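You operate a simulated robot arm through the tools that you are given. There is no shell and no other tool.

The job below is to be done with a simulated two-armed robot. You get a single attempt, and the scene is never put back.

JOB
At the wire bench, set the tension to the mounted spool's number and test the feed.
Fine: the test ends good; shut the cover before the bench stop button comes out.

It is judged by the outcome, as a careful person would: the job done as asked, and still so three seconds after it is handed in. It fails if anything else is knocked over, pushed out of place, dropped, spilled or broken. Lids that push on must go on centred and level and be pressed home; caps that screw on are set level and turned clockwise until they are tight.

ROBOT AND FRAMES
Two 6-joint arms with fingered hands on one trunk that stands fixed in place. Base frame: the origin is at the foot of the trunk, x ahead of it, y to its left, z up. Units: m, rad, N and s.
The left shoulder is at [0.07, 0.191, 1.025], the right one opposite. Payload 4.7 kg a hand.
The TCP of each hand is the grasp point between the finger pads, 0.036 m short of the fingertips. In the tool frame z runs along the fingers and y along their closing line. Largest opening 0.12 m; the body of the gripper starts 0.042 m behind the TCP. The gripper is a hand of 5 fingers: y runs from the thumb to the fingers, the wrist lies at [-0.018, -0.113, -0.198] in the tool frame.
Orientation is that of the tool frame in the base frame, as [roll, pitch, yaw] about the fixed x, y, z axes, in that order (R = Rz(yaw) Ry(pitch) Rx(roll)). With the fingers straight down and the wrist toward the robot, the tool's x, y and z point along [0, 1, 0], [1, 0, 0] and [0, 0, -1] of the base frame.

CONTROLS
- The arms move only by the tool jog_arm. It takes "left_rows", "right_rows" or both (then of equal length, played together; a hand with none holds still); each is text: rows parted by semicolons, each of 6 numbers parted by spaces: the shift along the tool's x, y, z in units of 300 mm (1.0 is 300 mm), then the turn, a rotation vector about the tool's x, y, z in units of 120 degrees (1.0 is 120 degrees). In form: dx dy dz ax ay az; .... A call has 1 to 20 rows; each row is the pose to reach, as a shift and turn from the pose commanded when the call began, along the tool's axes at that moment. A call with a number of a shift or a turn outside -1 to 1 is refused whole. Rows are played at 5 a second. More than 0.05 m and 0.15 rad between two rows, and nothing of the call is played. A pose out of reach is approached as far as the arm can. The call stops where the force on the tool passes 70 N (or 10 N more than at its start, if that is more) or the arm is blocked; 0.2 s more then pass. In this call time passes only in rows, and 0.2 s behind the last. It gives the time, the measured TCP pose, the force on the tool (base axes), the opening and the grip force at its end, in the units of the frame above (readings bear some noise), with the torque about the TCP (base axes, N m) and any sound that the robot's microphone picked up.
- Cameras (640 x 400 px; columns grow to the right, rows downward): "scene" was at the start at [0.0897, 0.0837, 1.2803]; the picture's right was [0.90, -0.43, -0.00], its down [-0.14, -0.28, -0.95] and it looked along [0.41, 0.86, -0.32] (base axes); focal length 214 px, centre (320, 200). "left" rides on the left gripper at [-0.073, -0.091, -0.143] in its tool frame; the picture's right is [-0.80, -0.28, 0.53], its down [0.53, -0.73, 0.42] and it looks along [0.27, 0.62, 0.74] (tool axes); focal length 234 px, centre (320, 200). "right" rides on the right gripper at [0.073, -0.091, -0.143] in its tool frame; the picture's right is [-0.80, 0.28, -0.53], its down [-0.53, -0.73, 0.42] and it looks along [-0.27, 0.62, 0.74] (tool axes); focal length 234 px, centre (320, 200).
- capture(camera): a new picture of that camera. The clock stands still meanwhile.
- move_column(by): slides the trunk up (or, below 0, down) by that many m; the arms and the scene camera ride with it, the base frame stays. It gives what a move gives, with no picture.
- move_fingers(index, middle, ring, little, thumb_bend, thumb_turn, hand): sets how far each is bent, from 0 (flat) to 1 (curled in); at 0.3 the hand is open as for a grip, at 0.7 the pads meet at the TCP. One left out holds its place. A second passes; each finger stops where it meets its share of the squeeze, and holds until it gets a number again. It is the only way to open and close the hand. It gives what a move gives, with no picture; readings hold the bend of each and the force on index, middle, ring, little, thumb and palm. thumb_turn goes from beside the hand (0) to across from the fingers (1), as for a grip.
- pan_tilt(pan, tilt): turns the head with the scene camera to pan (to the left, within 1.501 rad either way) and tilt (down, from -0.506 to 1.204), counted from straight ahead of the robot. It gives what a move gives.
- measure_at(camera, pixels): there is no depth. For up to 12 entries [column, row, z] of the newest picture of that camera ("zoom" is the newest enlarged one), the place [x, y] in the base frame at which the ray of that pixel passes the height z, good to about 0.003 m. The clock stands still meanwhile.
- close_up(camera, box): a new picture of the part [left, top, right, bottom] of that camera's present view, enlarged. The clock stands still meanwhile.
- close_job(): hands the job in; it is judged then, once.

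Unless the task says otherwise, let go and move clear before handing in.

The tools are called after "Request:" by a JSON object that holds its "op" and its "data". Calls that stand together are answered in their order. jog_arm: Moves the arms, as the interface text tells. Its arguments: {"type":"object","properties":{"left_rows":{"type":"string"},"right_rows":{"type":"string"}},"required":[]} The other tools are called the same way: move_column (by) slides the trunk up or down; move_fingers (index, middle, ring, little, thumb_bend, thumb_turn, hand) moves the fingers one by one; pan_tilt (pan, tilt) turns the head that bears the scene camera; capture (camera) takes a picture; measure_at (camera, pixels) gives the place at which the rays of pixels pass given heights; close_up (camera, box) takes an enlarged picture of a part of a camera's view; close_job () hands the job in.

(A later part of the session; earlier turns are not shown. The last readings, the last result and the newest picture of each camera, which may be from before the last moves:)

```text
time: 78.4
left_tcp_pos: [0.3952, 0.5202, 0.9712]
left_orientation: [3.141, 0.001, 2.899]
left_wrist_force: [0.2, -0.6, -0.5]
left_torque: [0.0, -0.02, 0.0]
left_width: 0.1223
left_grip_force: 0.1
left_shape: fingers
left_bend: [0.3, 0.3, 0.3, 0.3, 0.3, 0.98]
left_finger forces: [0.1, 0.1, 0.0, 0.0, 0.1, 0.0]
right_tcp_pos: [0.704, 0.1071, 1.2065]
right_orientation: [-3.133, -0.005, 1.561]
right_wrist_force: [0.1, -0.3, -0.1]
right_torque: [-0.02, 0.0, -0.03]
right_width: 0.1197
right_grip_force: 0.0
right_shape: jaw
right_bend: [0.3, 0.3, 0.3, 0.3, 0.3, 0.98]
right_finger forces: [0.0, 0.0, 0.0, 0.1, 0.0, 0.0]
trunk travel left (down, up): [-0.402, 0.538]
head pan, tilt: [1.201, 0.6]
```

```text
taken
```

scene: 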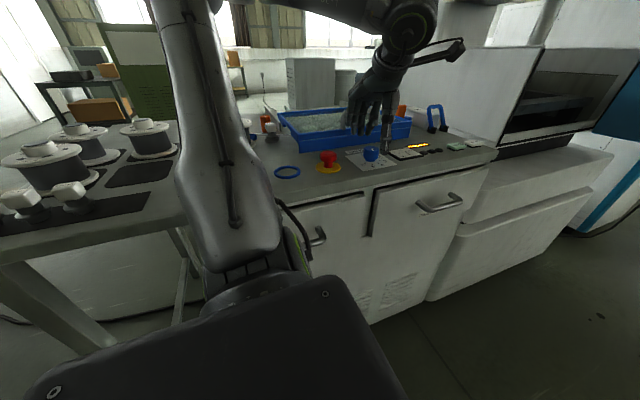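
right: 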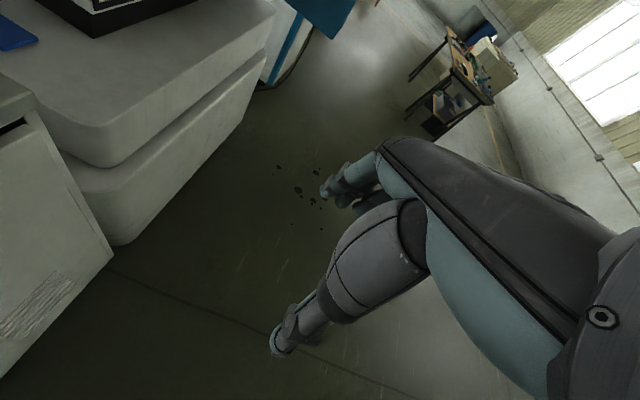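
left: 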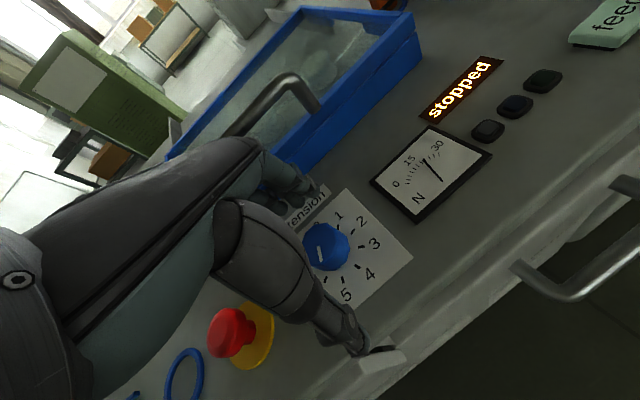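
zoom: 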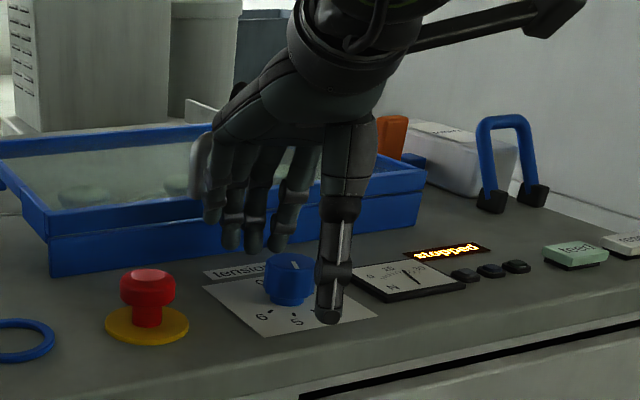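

The thumb seems offset to the +x side of the knob. I'll measure the thumb tip and finger tips positions.

Request:
{"op": "capture", "data": {"camera": "scene"}}

Request:
{"op": "measure_at", "data": {"camera": "scene", "pixels": [[382.4, 164.5, 0.935], [382.4, 164.5, 0.945], [369, 144, 0.935], [369, 144, 0.945], [357, 143, 0.935], [350, 143, 0.935], [343.5, 136, 0.94], [371, 150, 0.956]]}}

Request:
{"op": "close_up", "data": {"camera": "scene", "box": [335, 110, 405, 175]}}

```text
taken
```

scene: 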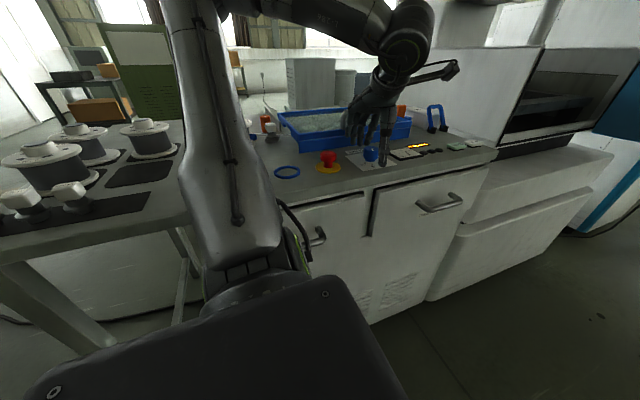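

```text
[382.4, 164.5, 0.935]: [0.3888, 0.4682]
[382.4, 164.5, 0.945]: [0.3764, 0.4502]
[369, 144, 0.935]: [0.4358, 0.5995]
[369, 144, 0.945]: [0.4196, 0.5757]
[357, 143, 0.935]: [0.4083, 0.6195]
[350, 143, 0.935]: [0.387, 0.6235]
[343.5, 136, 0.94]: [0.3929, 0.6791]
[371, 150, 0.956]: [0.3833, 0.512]
```

```text
6.15 times, centred on (370, 142) of scene
```

zoom: 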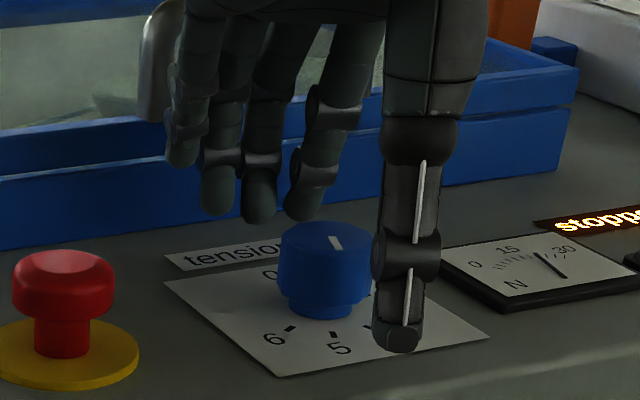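

The thumb tip is at about (0.389, 0.468) – in line with the TCP – so the grip is centred. I'll close thumb, middle and ring on the knob, with index and little part-way.

Request:
{"op": "move_fingers", "data": {"hand": "left", "index": 0.45, "middle": 0.64, "ring": 0.64, "little": 0.45, "thumb_bend": 0.64}}

Request:
{"op": "close_up", "data": {"camera": "scene", "box": [335, 110, 405, 175]}}

Request:
{"op": "capture", "data": {"camera": "left"}}

```text
time: 79.4
left_tcp_pos: [0.3942, 0.5187, 0.972]
left_orientation: [3.141, 0.003, 2.9]
left_wrist_force: [-0.8, 6.9, 1.7]
left_torque: [0.27, 0.01, -0.03]
left_width: 0.0517
left_grip_force: 4.0
left_shape: fingers
left_bend: [0.45, 0.59, 0.64, 0.45, 0.63, 0.97]
left_finger forces: [0.0, 7.1, 0.0, 0.1, 0.7, 0.0]
right_tcp_pos: [0.703, 0.1069, 1.2061]
right_orientation: [-3.134, -0.007, 1.562]
right_wrist_force: [-0.5, -0.1, -0.3]
right_torque: [0.02, -0.02, 0.03]
right_width: 0.1197
right_grip_force: 0.0
right_shape: jaw
right_bend: [0.3, 0.3, 0.3, 0.3, 0.3, 0.98]
right_finger forces: [0.0, 0.1, 0.0, 0.1, 0.0, 0.1]
trunk travel left (down, up): [-0.402, 0.538]
head pan, tilt: [1.201, 0.6]
```

```text
6.15 times, centred on (370, 142) of scene
```

zoom: 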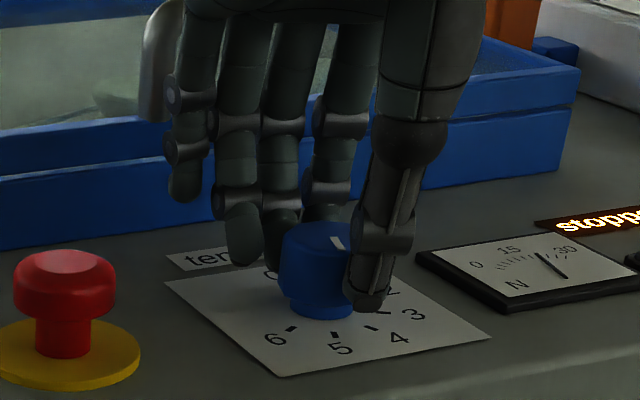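

```text
taken
```

left: 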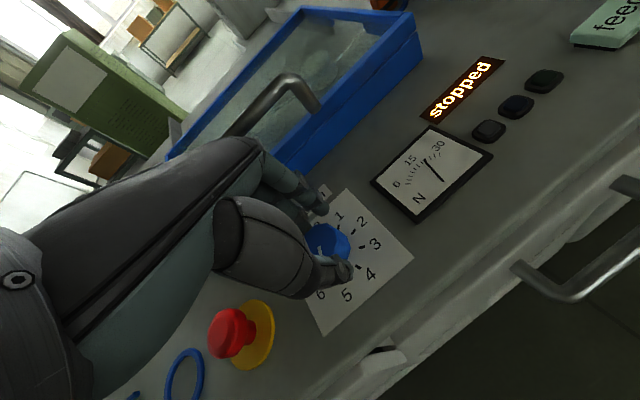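

Only the middle finger pushes (7 N) and the ring misses: the knob is off to the side of the finger set, and the thumb sits to its right. I'll measure the thumb tip, then open and shift the hand.

Request:
{"op": "capture", "data": {"camera": "scene"}}

Request:
{"op": "measure_at", "data": {"camera": "scene", "pixels": [[378, 158, 0.935], [378, 158, 0.945], [364, 149, 0.935], [371, 146, 0.945], [357, 150, 0.935], [371, 162, 0.926]]}}

Request:
{"op": "move_fingers", "data": {"hand": "left", "index": 0.4, "middle": 0.4, "ring": 0.4, "little": 0.4, "thumb_bend": 0.4}}

Request:
{"op": "close_up", "data": {"camera": "left", "box": [250, 160, 430, 380]}}

```text
taken
```

scene: 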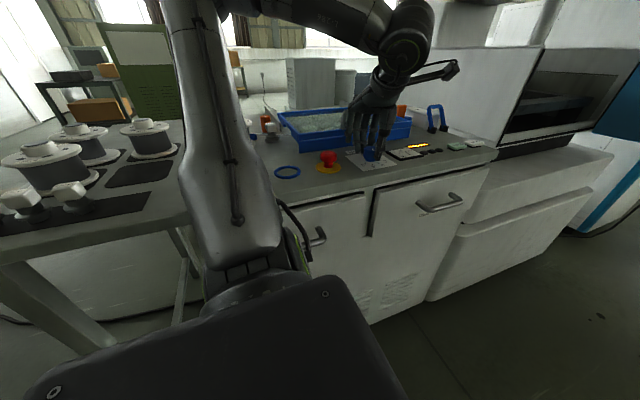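

```text
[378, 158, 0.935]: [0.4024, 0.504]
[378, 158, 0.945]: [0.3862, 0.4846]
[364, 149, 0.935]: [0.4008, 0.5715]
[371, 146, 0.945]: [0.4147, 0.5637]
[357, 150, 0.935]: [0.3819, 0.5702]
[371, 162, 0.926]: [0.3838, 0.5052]
```

```text
time: 80.4
left_tcp_pos: [0.3949, 0.5188, 0.9733]
left_orientation: [3.141, 0.003, 2.899]
left_wrist_force: [-0.4, 0.1, 0.0]
left_torque: [0.02, 0.02, -0.01]
left_width: 0.0925
left_grip_force: 0.1
left_shape: fingers
left_bend: [0.4, 0.4, 0.4, 0.4, 0.4, 0.97]
left_finger forces: [0.1, 0.0, 0.0, 0.0, 0.1, 0.0]
right_tcp_pos: [0.7034, 0.1069, 1.2066]
right_orientation: [-3.135, -0.005, 1.561]
right_wrist_force: [-0.7, -0.2, 0.8]
right_torque: [-0.01, -0.01, -0.01]
right_width: 0.1201
right_grip_force: 0.1
right_shape: jaw
right_bend: [0.3, 0.3, 0.3, 0.3, 0.3, 0.98]
right_finger forces: [0.0, 0.1, 0.0, 0.1, 0.1, 0.0]
trunk travel left (down, up): [-0.402, 0.538]
head pan, tilt: [1.201, 0.6]
```

```text
1.82 times, centred on (340, 270) of left
```

zoom: 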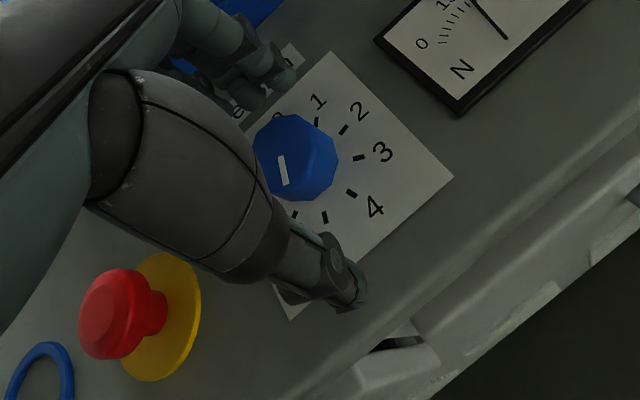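

I'll zoom on the knob to see whether it moved.

Request:
{"op": "close_up", "data": {"camera": "left", "box": [290, 200, 390, 300]}}

Request:
{"op": "close_up", "data": {"camera": "scene", "box": [345, 130, 405, 175]}}

```text
4.00 times, centred on (340, 250) of left
```

zoom: 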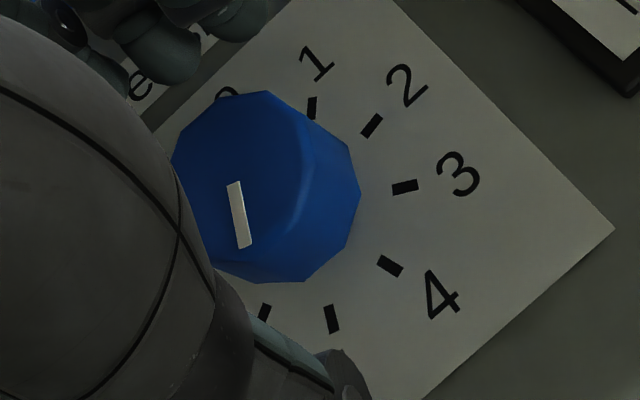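

```text
8.89 times, centred on (375, 152) of scene
```

zoom: 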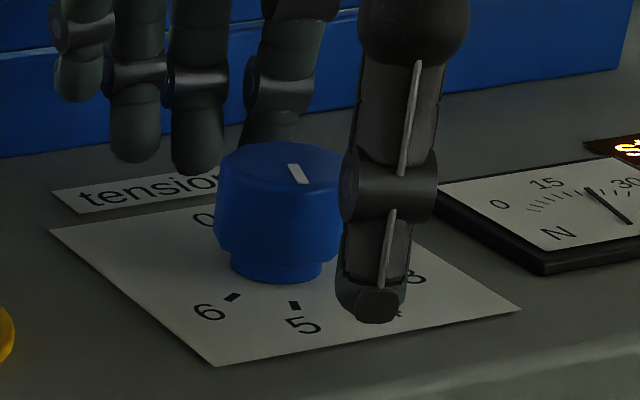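

The mark is still at 5. The pictures show the thumb lines up with the index finger (not middle/ring), so the pinch should be thumb vs index+middle. I'll shift the hand 6 mm in −x and close thumb, index and middle.

Request:
{"op": "jog_arm", "data": {"left_rows": "0.02 0 0.01 0 0 0"}}

Request:
{"op": "move_fingers", "data": {"hand": "left", "index": 0.64, "middle": 0.64, "ring": 0.4, "little": 0.4, "thumb_bend": 0.64}}

Request:
{"op": "close_up", "data": {"camera": "scene", "box": [335, 110, 405, 175]}}

Request:
{"op": "close_up", "data": {"camera": "left", "box": [270, 170, 410, 310]}}

```text
time: 80.8
left_tcp_pos: [0.3898, 0.5208, 0.9698]
left_orientation: [3.141, 0.004, 2.899]
left_wrist_force: [-0.6, 0.4, -0.3]
left_torque: [-0.04, 0.0, -0.02]
left_width: 0.0926
left_grip_force: 0.0
left_shape: fingers
left_bend: [0.4, 0.4, 0.4, 0.4, 0.4, 0.97]
left_finger forces: [0.0, 0.1, 0.1, 0.0, 0.0, 0.1]
right_tcp_pos: [0.7044, 0.1072, 1.2071]
right_orientation: [-3.133, -0.006, 1.562]
right_wrist_force: [0.9, -0.5, -0.5]
right_torque: [-0.03, 0.0, -0.01]
right_width: 0.1196
right_grip_force: 0.0
right_shape: jaw
right_bend: [0.3, 0.3, 0.3, 0.3, 0.3, 0.98]
right_finger forces: [0.0, 0.0, 0.0, 0.0, 0.0, 0.0]
trunk travel left (down, up): [-0.402, 0.538]
head pan, tilt: [1.201, 0.6]
```

```text
time: 81.8
left_tcp_pos: [0.3894, 0.5218, 0.9678]
left_orientation: [3.141, 0.001, 2.9]
left_wrist_force: [2.1, 10.3, 3.0]
left_torque: [0.39, -0.09, 0.04]
left_width: 0.0356
left_grip_force: 6.5
left_shape: fingers
left_bend: [0.56, 0.61, 0.4, 0.4, 0.62, 0.97]
left_finger forces: [8.4, 3.8, 0.1, 0.1, 1.8, 0.1]
right_tcp_pos: [0.7031, 0.1088, 1.2054]
right_orientation: [-3.136, -0.005, 1.561]
right_wrist_force: [-0.4, 0.0, -1.0]
right_torque: [0.04, -0.04, 0.0]
right_width: 0.1198
right_grip_force: 0.0
right_shape: jaw
right_bend: [0.3, 0.3, 0.3, 0.3, 0.3, 0.98]
right_finger forces: [0.1, 0.1, 0.0, 0.0, 0.0, 0.0]
trunk travel left (down, up): [-0.402, 0.538]
head pan, tilt: [1.201, 0.6]
```

```text
6.15 times, centred on (370, 142) of scene
```

zoom: 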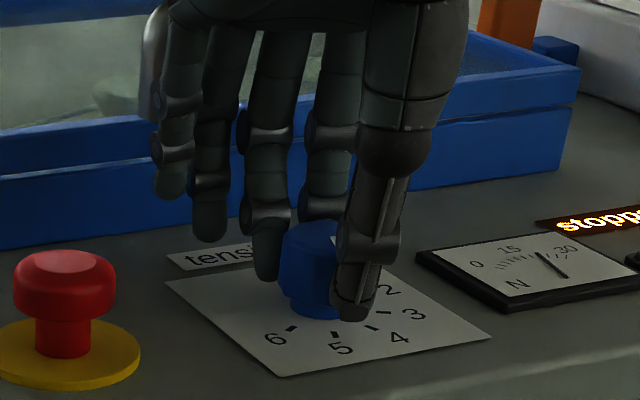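

```text
2.86 times, centred on (340, 240) of left
```

zoom: 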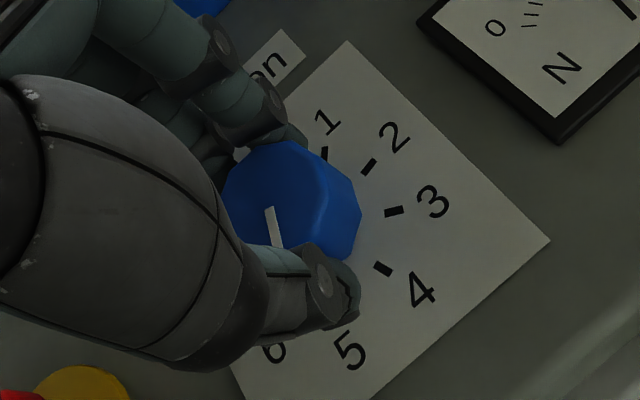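

Index and middle press (8.4/3.8 N) but the thumb only 1.8 N, so the knob is ~4 mm off toward the fingers. I'll shift the hand +4 mm along its y to balance.

Request:
{"op": "jog_arm", "data": {"left_rows": "0 0.015 0 0 0 0"}}

Request:
{"op": "move_fingers", "data": {"hand": "left", "index": 0.66, "middle": 0.66, "thumb_bend": 0.68}}

```text
time: 82.2
left_tcp_pos: [0.3889, 0.5238, 0.9681]
left_orientation: [-3.14, 0.002, 2.899]
left_wrist_force: [1.5, 2.9, 2.5]
left_torque: [0.12, -0.06, 0.02]
left_width: 0.0356
left_grip_force: 6.0
left_shape: fingers
left_bend: [0.58, 0.62, 0.4, 0.4, 0.62, 0.97]
left_finger forces: [5.6, 2.0, 0.1, 0.0, 4.0, 0.1]
right_tcp_pos: [0.7048, 0.1072, 1.2054]
right_orientation: [-3.135, -0.005, 1.561]
right_wrist_force: [-0.1, 1.1, 0.7]
right_torque: [-0.02, 0.0, 0.02]
right_width: 0.1197
right_grip_force: 0.1
right_shape: jaw
right_bend: [0.3, 0.3, 0.3, 0.3, 0.3, 0.98]
right_finger forces: [0.0, 0.1, 0.0, 0.1, 0.0, 0.0]
trunk travel left (down, up): [-0.402, 0.538]
head pan, tilt: [1.201, 0.6]
```

```text
time: 83.2
left_tcp_pos: [0.3907, 0.5249, 0.9681]
left_orientation: [-3.142, 0.002, 2.899]
left_wrist_force: [0.0, 1.7, -0.3]
left_torque: [0.02, 0.0, 0.02]
left_width: 0.0348
left_grip_force: 8.6
left_shape: fingers
left_bend: [0.58, 0.63, 0.4, 0.4, 0.63, 0.97]
left_finger forces: [6.7, 3.1, 0.0, 0.0, 7.8, 0.0]
right_tcp_pos: [0.704, 0.1079, 1.2062]
right_orientation: [-3.134, -0.006, 1.561]
right_wrist_force: [0.4, 0.0, -0.7]
right_torque: [0.02, 0.01, 0.0]
right_width: 0.1198
right_grip_force: 0.0
right_shape: jaw
right_bend: [0.3, 0.3, 0.3, 0.3, 0.3, 0.98]
right_finger forces: [0.0, 0.1, 0.0, 0.0, 0.1, 0.0]
trunk travel left (down, up): [-0.402, 0.538]
head pan, tilt: [1.201, 0.6]
```

Balanced grip now (index 6.7, middle 3.1, thumb 7.8 N, net ≈1.7 N). I'll turn clockwise (positive about tool z) in small steps, first 18°, compensating the knob axis offset.

Request:
{"op": "jog_arm", "data": {"left_rows": "0.0014 0 0 0 0 0.05; 0.0028 0.0003 0 0 0 0.1; 0.0041 0.0006 0 0 0 0.15"}}

Request:
{"op": "close_up", "data": {"camera": "left", "box": [270, 170, 410, 310]}}

Request:
{"op": "close_up", "data": {"camera": "scene", "box": [335, 110, 405, 175]}}

```text
time: 84.0
left_tcp_pos: [0.3944, 0.5217, 0.9684]
left_orientation: [3.141, 0.01, 2.581]
left_wrist_force: [5.4, 13.2, 5.0]
left_torque: [0.85, 0.52, 0.01]
left_width: 0.0341
left_grip_force: 12.8
left_shape: fingers
left_bend: [0.58, 0.61, 0.4, 0.4, 0.63, 0.99]
left_finger forces: [7.5, 14.1, 0.0, 0.1, 5.0, 0.0]
left hand out of reach, approached as far as the arm can: row 3
right_tcp_pos: [0.7002, 0.1112, 1.2104]
right_orientation: [-3.137, -0.001, 1.562]
right_wrist_force: [-4.1, -2.9, 1.0]
right_torque: [0.15, -0.23, -0.1]
right_width: 0.1197
right_grip_force: 0.1
right_shape: jaw
right_bend: [0.3, 0.3, 0.3, 0.3, 0.3, 0.98]
right_finger forces: [0.0, 0.0, 0.0, 0.0, 0.1, 0.0]
trunk travel left (down, up): [-0.402, 0.538]
head pan, tilt: [1.201, 0.6]
```

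```text
2.86 times, centred on (340, 240) of left
```

zoom: 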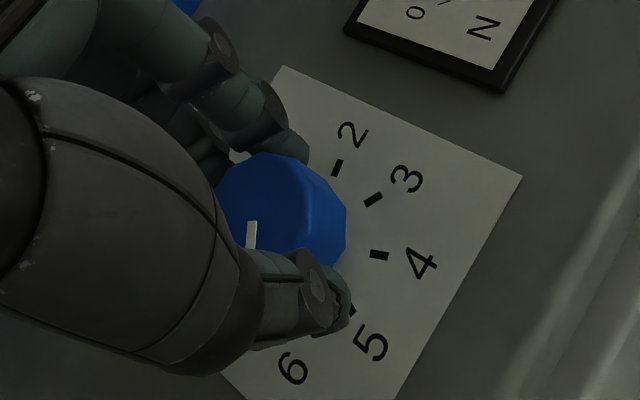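

```text
6.15 times, centred on (370, 142) of scene
```

zoom: 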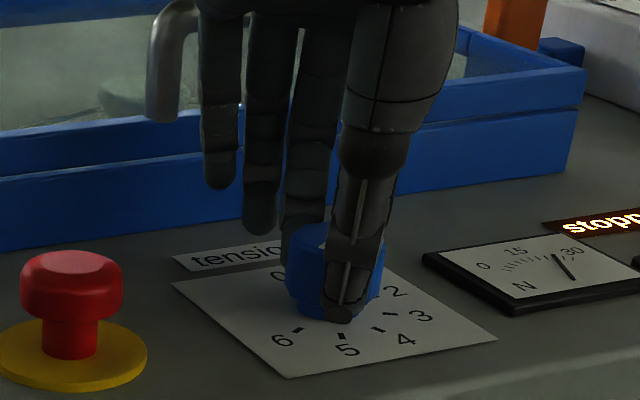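

The knob followed (mark now roughly midway between 5 and 6), and row 3 hit the reach limit. I'll release, rotate the hand back to yaw ≈3.0, and regrasp.

Request:
{"op": "move_fingers", "data": {"hand": "left", "index": 0.42, "middle": 0.42, "thumb_bend": 0.42}}

Request:
{"op": "close_up", "data": {"camera": "left", "box": [270, 170, 410, 310]}}

Request:
{"op": "close_up", "data": {"camera": "scene", "box": [335, 110, 405, 175]}}

```text
time: 85.0
left_tcp_pos: [0.3935, 0.5203, 0.9683]
left_orientation: [-3.14, 0.001, 2.584]
left_wrist_force: [0.7, 0.3, 0.3]
left_torque: [0.01, 0.0, -0.02]
left_width: 0.0867
left_grip_force: 0.2
left_shape: fingers
left_bend: [0.42, 0.42, 0.4, 0.4, 0.42, 0.98]
left_finger forces: [0.1, 0.0, 0.0, 0.0, 0.0, 0.0]
right_tcp_pos: [0.7046, 0.1053, 1.2066]
right_orientation: [-3.134, -0.005, 1.564]
right_wrist_force: [-0.2, 0.1, -0.5]
right_torque: [0.01, -0.01, -0.01]
right_width: 0.1201
right_grip_force: 0.0
right_shape: jaw
right_bend: [0.3, 0.3, 0.3, 0.3, 0.3, 0.98]
right_finger forces: [0.0, 0.0, 0.1, 0.0, 0.0, 0.0]
trunk travel left (down, up): [-0.402, 0.538]
head pan, tilt: [1.201, 0.6]
```

```text
2.86 times, centred on (340, 240) of left
```

zoom: 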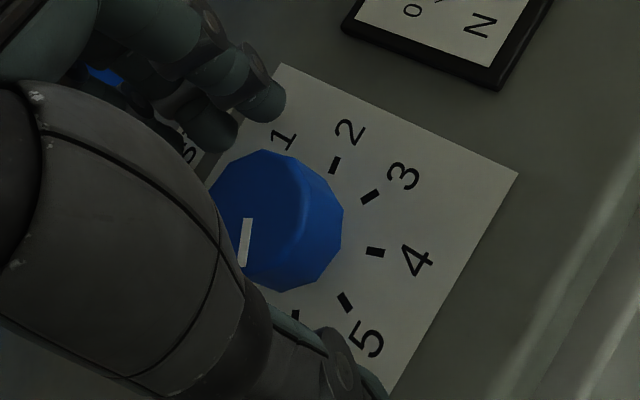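

```text
6.15 times, centred on (370, 142) of scene
```

zoom: 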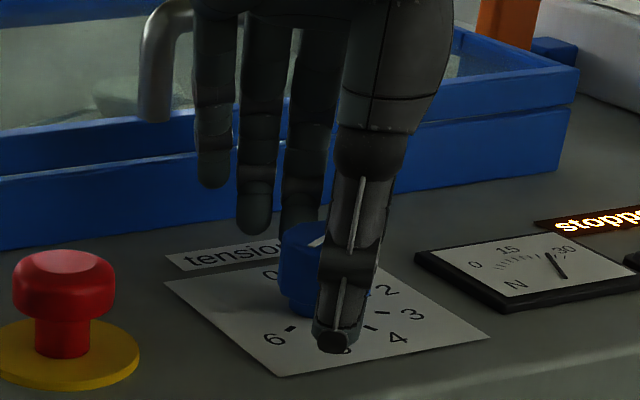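

The mark now appears close to 6 (maybe 5.75). I'll lift the hand a little and rotate back to get an unobstructed look.

Request:
{"op": "jog_arm", "data": {"left_rows": "0 0 -0.08 0 0 0; 0 0 -0.16 0 0 -0.05; 0 0 -0.24 0 0 -0.1; 0 0 -0.24 0 0 -0.15"}}

Request:
{"op": "close_up", "data": {"camera": "left", "box": [290, 210, 410, 330]}}

Request:
{"op": "close_up", "data": {"camera": "scene", "box": [345, 130, 405, 175]}}

```text
time: 86.0
left_tcp_pos: [0.3953, 0.5183, 1.0408]
left_orientation: [3.14, 0.002, 2.901]
left_wrist_force: [0.0, 0.2, 0.5]
left_torque: [0.03, 0.02, -0.01]
left_width: 0.0866
left_grip_force: 0.1
left_shape: fingers
left_bend: [0.42, 0.42, 0.4, 0.4, 0.42, 0.98]
left_finger forces: [0.1, 0.0, 0.0, 0.0, 0.0, 0.0]
right_tcp_pos: [0.705, 0.106, 1.2057]
right_orientation: [-3.134, -0.007, 1.562]
right_wrist_force: [0.3, -0.1, -0.2]
right_torque: [0.0, -0.03, -0.02]
right_width: 0.1198
right_grip_force: 0.0
right_shape: jaw
right_bend: [0.3, 0.3, 0.3, 0.3, 0.3, 0.98]
right_finger forces: [0.1, 0.0, 0.1, 0.1, 0.0, 0.0]
trunk travel left (down, up): [-0.402, 0.538]
head pan, tilt: [1.201, 0.6]
```

```text
3.33 times, centred on (350, 270) of left
```

zoom: 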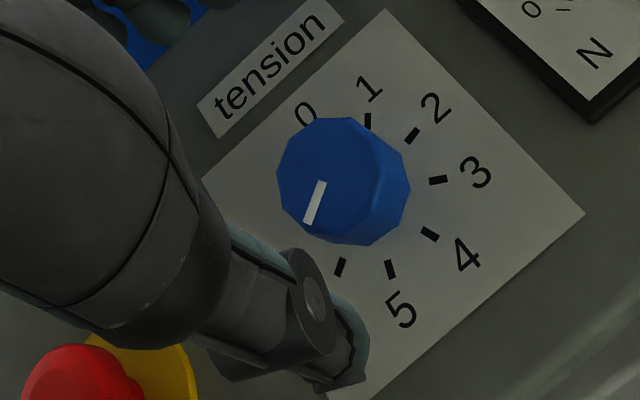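

```text
8.89 times, centred on (375, 152) of scene
```

zoom: 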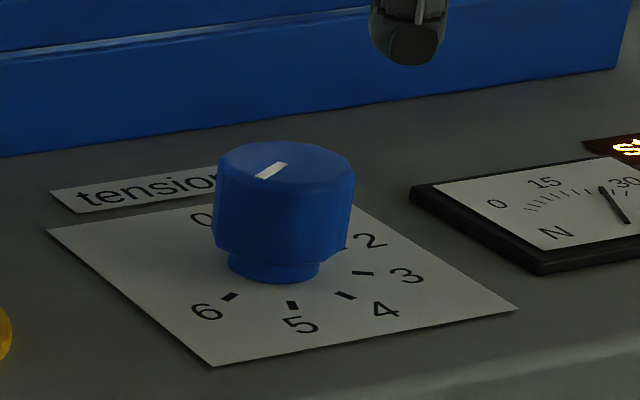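

Both views suggest the mark is now at or very near 6 (it seems to snap to positions). I'll measure the mark's end points in base coordinates to verify its angle.

Request:
{"op": "measure_at", "data": {"camera": "zoom", "pixels": [[287, 164, 0.956], [257, 178, 0.956], [230, 297, 0.9255], [293, 305, 0.9255], [345, 295, 0.9255], [363, 273, 0.9255]]}}

Request:
{"op": "close_up", "data": {"camera": "left", "box": [300, 220, 400, 310]}}

```text
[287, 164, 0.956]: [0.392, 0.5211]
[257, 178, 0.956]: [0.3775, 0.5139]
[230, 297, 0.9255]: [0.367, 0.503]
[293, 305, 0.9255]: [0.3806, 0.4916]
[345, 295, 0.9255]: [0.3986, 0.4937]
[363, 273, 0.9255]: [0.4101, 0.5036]
```

```text
4.44 times, centred on (350, 265) of left
```

zoom: 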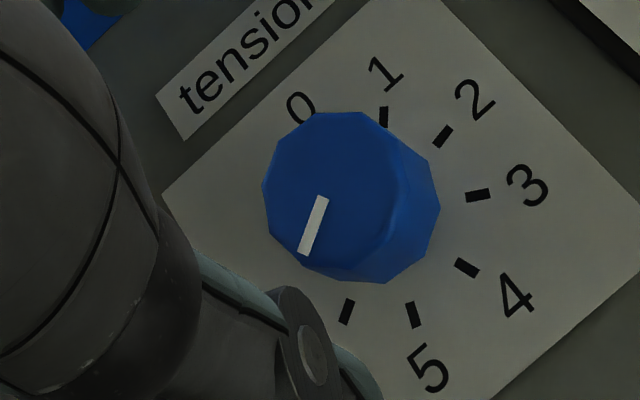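

Scene measurement: mark angle 63.6° vs tick 6 at ≈65.7° — on 6 within ~2°. I'll double check with the left zoom.

Request:
{"op": "measure_at", "data": {"camera": "zoom", "pixels": [[322, 197, 0.956], [304, 254, 0.956], [347, 312, 0.9255], [414, 314, 0.9255], [467, 268, 0.9255], [478, 195, 0.9255], [443, 136, 0.9255], [384, 117, 0.9255]]}}

```text
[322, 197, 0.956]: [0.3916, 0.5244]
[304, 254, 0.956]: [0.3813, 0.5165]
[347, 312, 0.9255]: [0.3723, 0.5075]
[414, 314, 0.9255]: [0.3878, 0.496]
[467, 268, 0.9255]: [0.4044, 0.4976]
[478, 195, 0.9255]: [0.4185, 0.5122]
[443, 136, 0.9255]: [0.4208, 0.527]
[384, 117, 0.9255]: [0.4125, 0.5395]
```

Measurements from the two cameras differ (left 52°, scene 64°), so I want a view from nearly straight above. I'll shift the hand ~7 cm along its +x and up a little so its camera looks down on the knob.

Request:
{"op": "jog_arm", "data": {"left_rows": "0.06 0 -0.06 0 0 0; 0.12 0 -0.12 0 0 0; 0.18 0 -0.18 0 0 0; 0.235 0 -0.24 0 0 0"}}

Request:
{"op": "capture", "data": {"camera": "left"}}

```text
time: 87.0
left_tcp_pos: [0.323, 0.5371, 1.1122]
left_orientation: [-3.141, 0.002, 2.901]
left_wrist_force: [-0.3, -0.1, -0.4]
left_torque: [-0.01, 0.01, 0.04]
left_width: 0.0868
left_grip_force: 0.0
left_shape: fingers
left_bend: [0.42, 0.42, 0.4, 0.4, 0.42, 0.98]
left_finger forces: [0.0, 0.1, 0.0, 0.0, 0.0, 0.1]
right_tcp_pos: [0.7026, 0.1063, 1.2077]
right_orientation: [-3.134, -0.006, 1.561]
right_wrist_force: [-1.2, 0.9, 0.1]
right_torque: [0.0, 0.01, -0.01]
right_width: 0.1198
right_grip_force: 0.0
right_shape: jaw
right_bend: [0.3, 0.3, 0.3, 0.3, 0.3, 0.98]
right_finger forces: [0.1, 0.1, 0.0, 0.0, 0.0, 0.0]
trunk travel left (down, up): [-0.402, 0.538]
head pan, tilt: [1.201, 0.6]
```

```text
taken
```

left: 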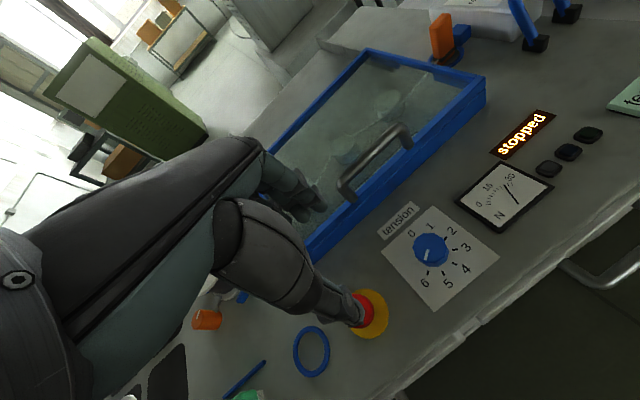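

Request:
{"op": "close_up", "data": {"camera": "left", "box": [395, 210, 475, 290]}}

Request:
{"op": "measure_at", "data": {"camera": "left", "pixels": [[431, 249, 0.956]]}}

```text
5.00 times, centred on (435, 250) of left
```

zoom: 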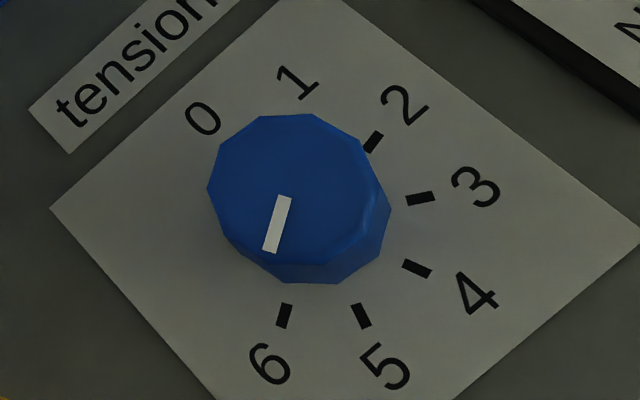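

```text
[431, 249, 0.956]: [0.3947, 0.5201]
```

From above the mark sits about 10° short of 6 (≈5.77). I'll return to the knob, grip again and turn about 10° more.

Request:
{"op": "jog_arm", "data": {"left_rows": "-0.08 0.004 0.04 0 0 0; -0.16 0.009 0.1 0 0 -0.01; -0.228 0.013 0.18 0 0 -0.02; -0.228 0.013 0.28 0 0 -0.02; -0.228 0.013 0.36 0 0 -0.02; -0.228 0.013 0.43 0 0 -0.02; -0.228 0.013 0.48 0 0 -0.02"}}

Request:
{"op": "close_up", "data": {"camera": "left", "box": [270, 170, 410, 310]}}

```text
time: 88.6
left_tcp_pos: [0.3944, 0.5256, 0.9672]
left_orientation: [-3.141, 0.002, 2.94]
left_wrist_force: [0.0, 0.0, -0.2]
left_torque: [0.01, -0.04, 0.01]
left_width: 0.0866
left_grip_force: 0.0
left_shape: fingers
left_bend: [0.42, 0.42, 0.4, 0.4, 0.42, 0.98]
left_finger forces: [0.0, 0.1, 0.1, 0.1, 0.1, 0.0]
right_tcp_pos: [0.704, 0.1075, 1.2068]
right_orientation: [-3.136, -0.004, 1.562]
right_wrist_force: [-0.3, 0.1, 0.4]
right_torque: [-0.01, 0.02, 0.04]
right_width: 0.12
right_grip_force: 0.0
right_shape: jaw
right_bend: [0.3, 0.3, 0.3, 0.3, 0.3, 0.98]
right_finger forces: [0.1, 0.0, 0.0, 0.0, 0.0, 0.1]
trunk travel left (down, up): [-0.402, 0.538]
head pan, tilt: [1.201, 0.6]
```

```text
2.86 times, centred on (340, 240) of left
```

zoom: 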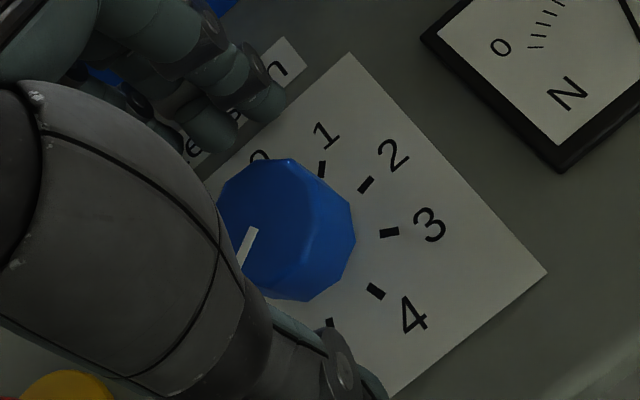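

Shift ~4 mm to match the earlier balanced grip position, then close.

Request:
{"op": "jog_arm", "data": {"left_rows": "0.013 0 0 0 0 0"}}

Request:
{"op": "move_fingers", "data": {"hand": "left", "index": 0.64, "middle": 0.64, "thumb_bend": 0.66}}

Request:
{"op": "close_up", "data": {"camera": "left", "box": [270, 170, 410, 310]}}

```text
time: 89.0
left_tcp_pos: [0.389, 0.5272, 0.9657]
left_orientation: [-3.141, 0.002, 2.94]
left_wrist_force: [-0.2, -0.8, -1.0]
left_torque: [-0.02, -0.01, -0.01]
left_width: 0.0866
left_grip_force: 0.1
left_shape: fingers
left_bend: [0.42, 0.42, 0.4, 0.4, 0.42, 0.98]
left_finger forces: [0.0, 0.1, 0.0, 0.1, 0.0, 0.0]
right_tcp_pos: [0.7044, 0.1067, 1.2058]
right_orientation: [-3.136, -0.004, 1.563]
right_wrist_force: [0.0, -0.5, 0.0]
right_torque: [-0.04, -0.01, 0.01]
right_width: 0.1201
right_grip_force: 0.0
right_shape: jaw
right_bend: [0.3, 0.3, 0.3, 0.3, 0.3, 0.98]
right_finger forces: [0.0, 0.1, 0.1, 0.0, 0.1, 0.1]
trunk travel left (down, up): [-0.402, 0.538]
head pan, tilt: [1.201, 0.6]
```

```text
time: 90.0
left_tcp_pos: [0.3898, 0.5267, 0.968]
left_orientation: [3.14, 0.003, 2.941]
left_wrist_force: [-0.9, 0.2, -1.1]
left_torque: [-0.02, 0.0, -0.01]
left_width: 0.0357
left_grip_force: 5.9
left_shape: fingers
left_bend: [0.59, 0.63, 0.4, 0.4, 0.61, 0.97]
left_finger forces: [4.6, 0.8, 0.0, 0.0, 6.0, 0.0]
right_tcp_pos: [0.7033, 0.1074, 1.2073]
right_orientation: [-3.136, -0.005, 1.562]
right_wrist_force: [-0.9, 0.2, 0.0]
right_torque: [0.0, -0.03, -0.01]
right_width: 0.1201
right_grip_force: 0.0
right_shape: jaw
right_bend: [0.3, 0.3, 0.3, 0.3, 0.3, 0.98]
right_finger forces: [0.0, 0.0, 0.0, 0.1, 0.0, 0.0]
trunk travel left (down, up): [-0.402, 0.538]
head pan, tilt: [1.201, 0.6]
```

```text
2.86 times, centred on (340, 240) of left
```

zoom: 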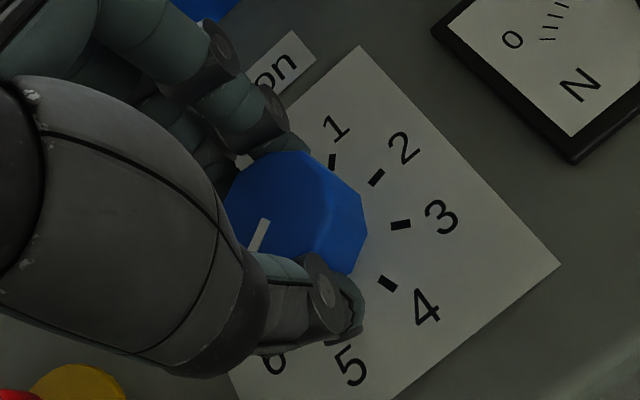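

Balanced grip (index 4.6, thumb 6 N, net ~0). Turn clockwise 10°.

Request:
{"op": "jog_arm", "data": {"left_rows": "0.001 0 0 0 0 0.045; 0.002 0 0 0 0 0.085"}}

Request:
{"op": "close_up", "data": {"camera": "left", "box": [270, 170, 410, 310]}}

```text
time: 90.6
left_tcp_pos: [0.3882, 0.5253, 0.9686]
left_orientation: [-3.141, 0.002, 2.761]
left_wrist_force: [-0.5, 2.4, -3.1]
left_torque: [0.07, 0.04, 0.16]
left_width: 0.0355
left_grip_force: 6.2
left_shape: fingers
left_bend: [0.58, 0.64, 0.4, 0.4, 0.62, 0.96]
left_finger forces: [5.5, 1.6, 0.0, 0.1, 5.0, 0.0]
right_tcp_pos: [0.7035, 0.1077, 1.2068]
right_orientation: [-3.134, -0.005, 1.562]
right_wrist_force: [0.0, 0.6, -0.7]
right_torque: [-0.04, 0.01, -0.01]
right_width: 0.12
right_grip_force: 0.1
right_shape: jaw
right_bend: [0.3, 0.3, 0.3, 0.3, 0.3, 0.98]
right_finger forces: [0.1, 0.0, 0.0, 0.0, 0.1, 0.0]
trunk travel left (down, up): [-0.402, 0.538]
head pan, tilt: [1.201, 0.6]
```

```text
2.86 times, centred on (340, 240) of left
```

zoom: 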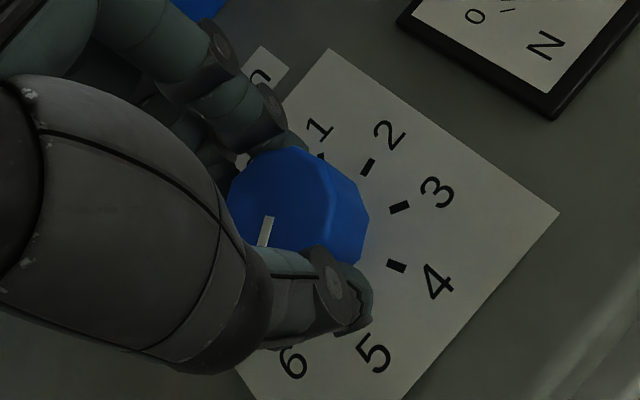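

The knob didn't follow this time (in the hand view the mark rotated back by the same 10°), with 0.16 N·m resistance, so it slipped. I'll squeeze harder and try a slightly larger turn after re-centring: release, rotate back, and regrip with more force.

Request:
{"op": "move_fingers", "data": {"hand": "left", "index": 0.45, "middle": 0.45, "thumb_bend": 0.45}}

Request:
{"op": "close_up", "data": {"camera": "left", "box": [270, 170, 410, 310]}}

Request:
{"op": "jog_arm", "data": {"left_rows": "0 0 0 0 0 -0.05; 0 0 0 0 0 -0.1; 0 0 0 0 0 -0.12"}}

Request:
{"op": "close_up", "data": {"camera": "left", "box": [270, 170, 410, 310]}}

```text
time: 91.6
left_tcp_pos: [0.3898, 0.525, 0.9675]
left_orientation: [-3.14, 0.002, 2.763]
left_wrist_force: [0.3, -0.5, 1.2]
left_torque: [0.0, 0.01, 0.01]
left_width: 0.0776
left_grip_force: 0.0
left_shape: fingers
left_bend: [0.45, 0.45, 0.4, 0.4, 0.45, 0.97]
left_finger forces: [0.0, 0.1, 0.0, 0.0, 0.0, 0.1]
right_tcp_pos: [0.7037, 0.1069, 1.206]
right_orientation: [-3.136, -0.006, 1.563]
right_wrist_force: [0.0, 1.0, -1.2]
right_torque: [0.0, 0.0, -0.01]
right_width: 0.1202
right_grip_force: 0.0
right_shape: jaw
right_bend: [0.3, 0.3, 0.3, 0.3, 0.3, 0.98]
right_finger forces: [0.1, 0.1, 0.0, 0.1, 0.1, 0.0]
trunk travel left (down, up): [-0.402, 0.538]
head pan, tilt: [1.201, 0.6]
```

```text
2.86 times, centred on (340, 240) of left
```

zoom: 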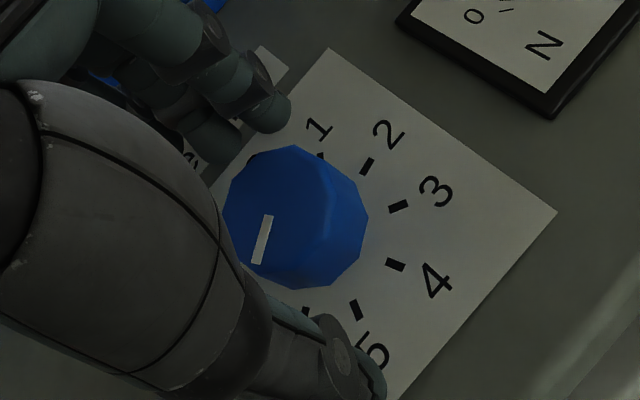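

```text
time: 92.4
left_tcp_pos: [0.3883, 0.5264, 0.9681]
left_orientation: [3.14, 0.001, 3.017]
left_wrist_force: [0.0, -0.3, -0.4]
left_torque: [0.0, -0.01, 0.02]
left_width: 0.0776
left_grip_force: 0.0
left_shape: fingers
left_bend: [0.45, 0.45, 0.4, 0.4, 0.45, 0.97]
left_finger forces: [0.1, 0.0, 0.0, 0.1, 0.0, 0.0]
right_tcp_pos: [0.7026, 0.1059, 1.2068]
right_orientation: [-3.134, -0.006, 1.561]
right_wrist_force: [0.0, -0.9, 0.2]
right_torque: [0.0, 0.0, 0.0]
right_width: 0.1197
right_grip_force: 0.0
right_shape: jaw
right_bend: [0.3, 0.3, 0.3, 0.3, 0.3, 0.98]
right_finger forces: [0.0, 0.0, 0.0, 0.0, 0.1, 0.0]
trunk travel left (down, up): [-0.402, 0.538]
head pan, tilt: [1.201, 0.6]
```

```text
2.86 times, centred on (340, 240) of left
```

zoom: 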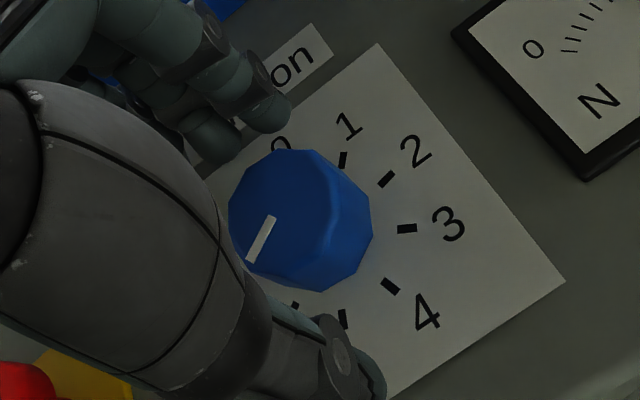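

Comparing with the same view at the start (mark exactly on 5 then), the knob now sits ~13° short of 6, so it is free-turning but needs a firmer grip. I'll squeeze harder.

Request:
{"op": "move_fingers", "data": {"hand": "left", "index": 0.75, "middle": 0.75, "thumb_bend": 0.75}}

Request:
{"op": "close_up", "data": {"camera": "left", "box": [270, 170, 410, 310]}}

```text
time: 93.4
left_tcp_pos: [0.3865, 0.5266, 0.9689]
left_orientation: [-3.139, 0.001, 3.016]
left_wrist_force: [-9.5, 5.5, -4.8]
left_torque: [0.12, 0.29, 0.0]
left_width: 0.0345
left_grip_force: 20.8
left_shape: fingers
left_bend: [0.59, 0.72, 0.4, 0.4, 0.62, 0.97]
left_finger forces: [11.9, 13.8, 0.1, 0.0, 14.8, 0.0]
right_tcp_pos: [0.7026, 0.1098, 1.2067]
right_orientation: [-3.135, -0.007, 1.562]
right_wrist_force: [0.5, 0.4, 0.4]
right_torque: [-0.01, 0.0, -0.01]
right_width: 0.1199
right_grip_force: 0.1
right_shape: jaw
right_bend: [0.3, 0.3, 0.3, 0.3, 0.3, 0.98]
right_finger forces: [0.0, 0.0, 0.0, 0.0, 0.1, 0.0]
trunk travel left (down, up): [-0.402, 0.538]
head pan, tilt: [1.201, 0.6]
```

```text
2.86 times, centred on (340, 240) of left
```

zoom: 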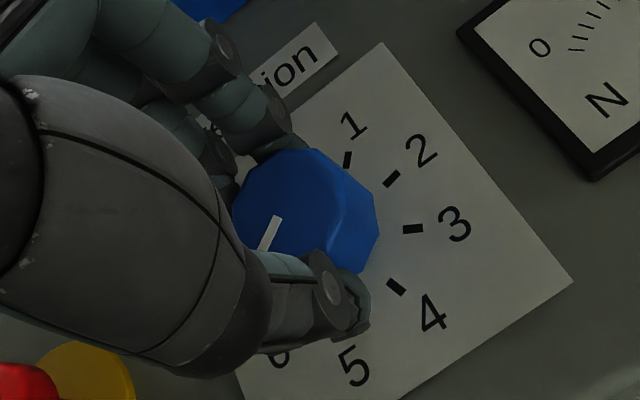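

Firm grip now (12/14/15 N). Turn clockwise ~13°.

Request:
{"op": "jog_arm", "data": {"left_rows": "0 0 0 0 0 0.04; 0 0 0 0 0 0.08; 0 0 0 0 0 0.115"}}

Request:
{"op": "close_up", "data": {"camera": "left", "box": [270, 170, 410, 310]}}

```text
time: 94.2
left_tcp_pos: [0.3856, 0.528, 0.9683]
left_orientation: [-3.14, 0.002, 2.775]
left_wrist_force: [-14.2, 12.9, -10.1]
left_torque: [0.4, 0.36, 0.3]
left_width: 0.0341
left_grip_force: 22.0
left_shape: fingers
left_bend: [0.58, 0.73, 0.4, 0.4, 0.64, 0.95]
left_finger forces: [15.0, 15.4, 0.0, 0.0, 12.7, 0.1]
right_tcp_pos: [0.7018, 0.1107, 1.2078]
right_orientation: [-3.137, -0.004, 1.563]
right_wrist_force: [0.7, -0.5, 0.7]
right_torque: [-0.01, 0.01, -0.02]
right_width: 0.1198
right_grip_force: 0.0
right_shape: jaw
right_bend: [0.3, 0.3, 0.3, 0.3, 0.3, 0.98]
right_finger forces: [0.1, 0.1, 0.1, 0.1, 0.0, 0.0]
trunk travel left (down, up): [-0.402, 0.538]
head pan, tilt: [1.201, 0.6]
```

```text
2.86 times, centred on (340, 240) of left
```

zoom: 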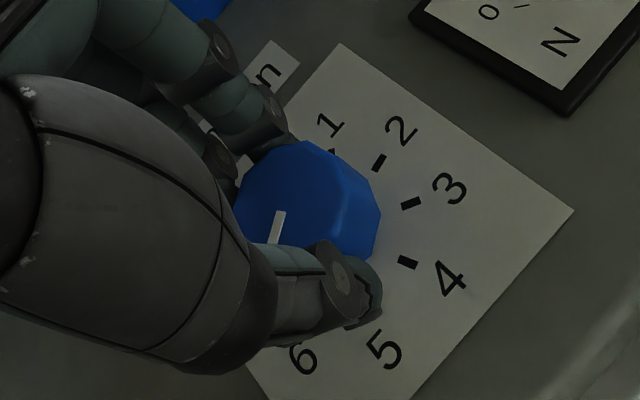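

The knob again stayed put against 0.3 N·m, so it may be at a stop/detent. I'll release and look from above again to judge precisely.

Request:
{"op": "move_fingers", "data": {"hand": "left", "index": 0.42, "middle": 0.42, "thumb_bend": 0.42}}

Request:
{"op": "jog_arm", "data": {"left_rows": "0 0 -0.08 0 0 0; 0 0 -0.16 0 0 -0.03; 0 0 -0.24 0 0 -0.06; 0.06 0 -0.32 0 0 -0.06; 0.12 0 -0.4 0 0 -0.06; 0.18 0 -0.48 0 0 -0.06; 0.235 0 -0.48 0 0 -0.06"}}

Request:
{"op": "capture", "data": {"camera": "left"}}

Request:
{"op": "close_up", "data": {"camera": "left", "box": [395, 210, 475, 290]}}

```text
time: 95.2
left_tcp_pos: [0.3885, 0.5249, 0.9675]
left_orientation: [3.141, 0.002, 2.773]
left_wrist_force: [0.3, 0.3, -0.8]
left_torque: [0.0, 0.03, -0.03]
left_width: 0.0866
left_grip_force: 0.1
left_shape: fingers
left_bend: [0.42, 0.42, 0.4, 0.4, 0.42, 0.98]
left_finger forces: [0.0, 0.0, 0.0, 0.1, 0.0, 0.0]
right_tcp_pos: [0.7035, 0.1073, 1.2083]
right_orientation: [-3.136, -0.005, 1.564]
right_wrist_force: [0.7, -0.2, -0.3]
right_torque: [0.03, 0.0, -0.01]
right_width: 0.1198
right_grip_force: 0.0
right_shape: jaw
right_bend: [0.3, 0.3, 0.3, 0.3, 0.3, 0.98]
right_finger forces: [0.0, 0.1, 0.0, 0.1, 0.1, 0.1]
trunk travel left (down, up): [-0.402, 0.538]
head pan, tilt: [1.201, 0.6]
```

```text
time: 96.8
left_tcp_pos: [0.3228, 0.5529, 1.1111]
left_orientation: [-3.14, 0.002, 2.898]
left_wrist_force: [-0.2, 0.6, -0.4]
left_torque: [-0.02, -0.01, 0.01]
left_width: 0.0866
left_grip_force: 0.0
left_shape: fingers
left_bend: [0.42, 0.42, 0.4, 0.4, 0.42, 0.98]
left_finger forces: [0.0, 0.0, 0.0, 0.0, 0.0, 0.1]
right_tcp_pos: [0.704, 0.11, 1.2067]
right_orientation: [-3.135, -0.003, 1.561]
right_wrist_force: [-0.3, 0.4, 0.3]
right_torque: [-0.04, 0.02, 0.01]
right_width: 0.1198
right_grip_force: 0.0
right_shape: jaw
right_bend: [0.3, 0.3, 0.3, 0.3, 0.3, 0.98]
right_finger forces: [0.0, 0.0, 0.0, 0.0, 0.0, 0.0]
trunk travel left (down, up): [-0.402, 0.538]
head pan, tilt: [1.201, 0.6]
```

```text
taken
```

left: 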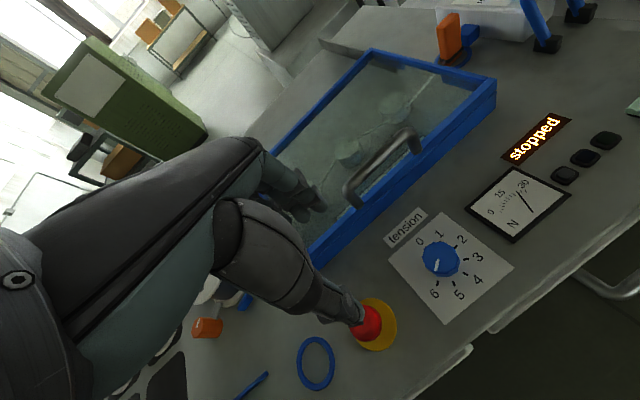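

```text
5.00 times, centred on (435, 250) of left
```

zoom: 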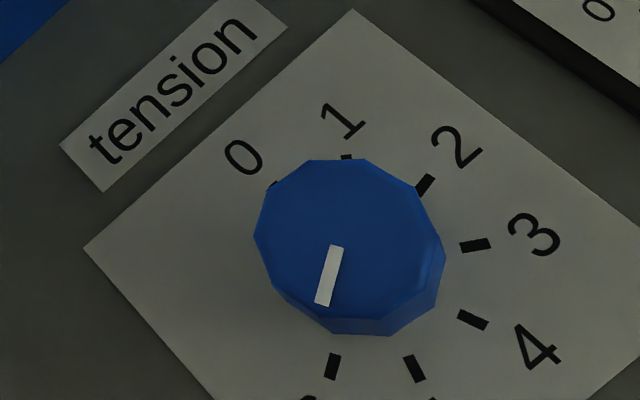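

The mark still reads ~0.3 short of 6. Let me check the gauge needle for change and the knob from the scene camera.

Request:
{"op": "close_up", "data": {"camera": "left", "box": [460, 160, 580, 250]}}

Request:
{"op": "close_up", "data": {"camera": "scene", "box": [340, 130, 440, 180]}}

```text
4.44 times, centred on (520, 205) of left
```

zoom: 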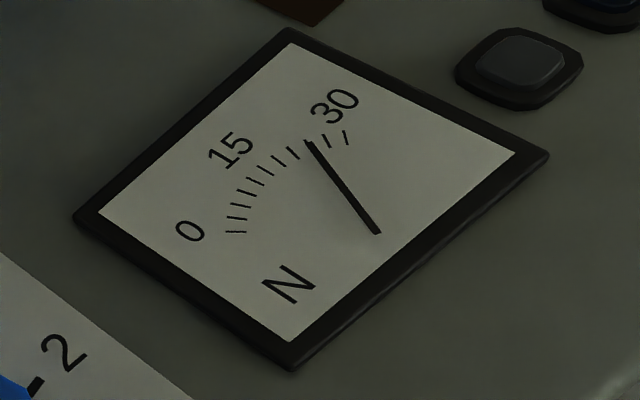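

```text
6.40 times, centred on (390, 155) of scene
```

zoom: 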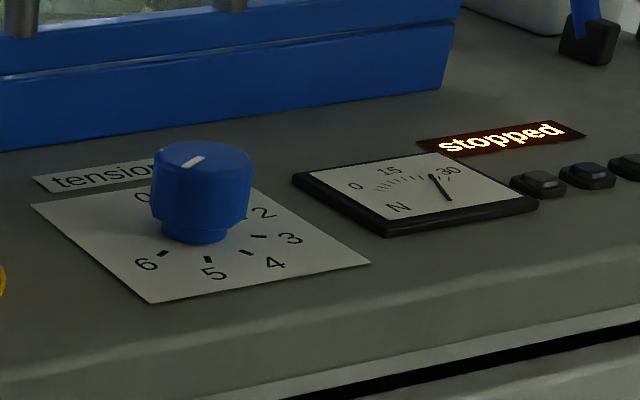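

The gauge needle has moved along with the dial, so it tracks the tension setting. I'll zoom strongly to read it.

Request:
{"op": "close_up", "data": {"camera": "left", "box": [492, 172, 552, 222]}}

Request:
{"op": "close_up", "data": {"camera": "scene", "box": [430, 145, 480, 175]}}

```text
8.00 times, centred on (522, 197) of left
```

zoom: 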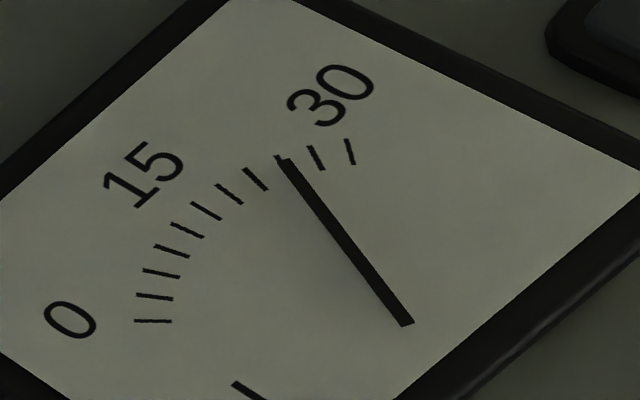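

```text
12.80 times, centred on (455, 160) of scene
```

zoom: 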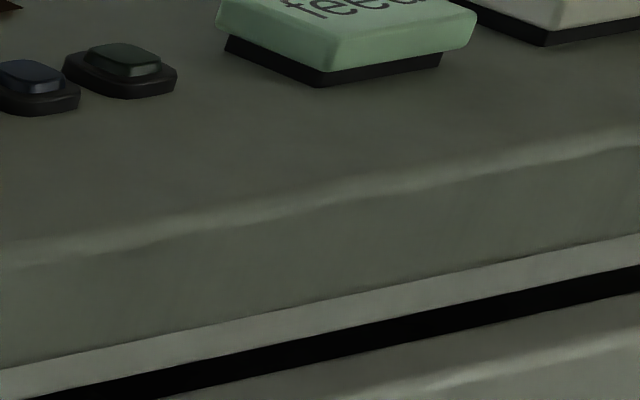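

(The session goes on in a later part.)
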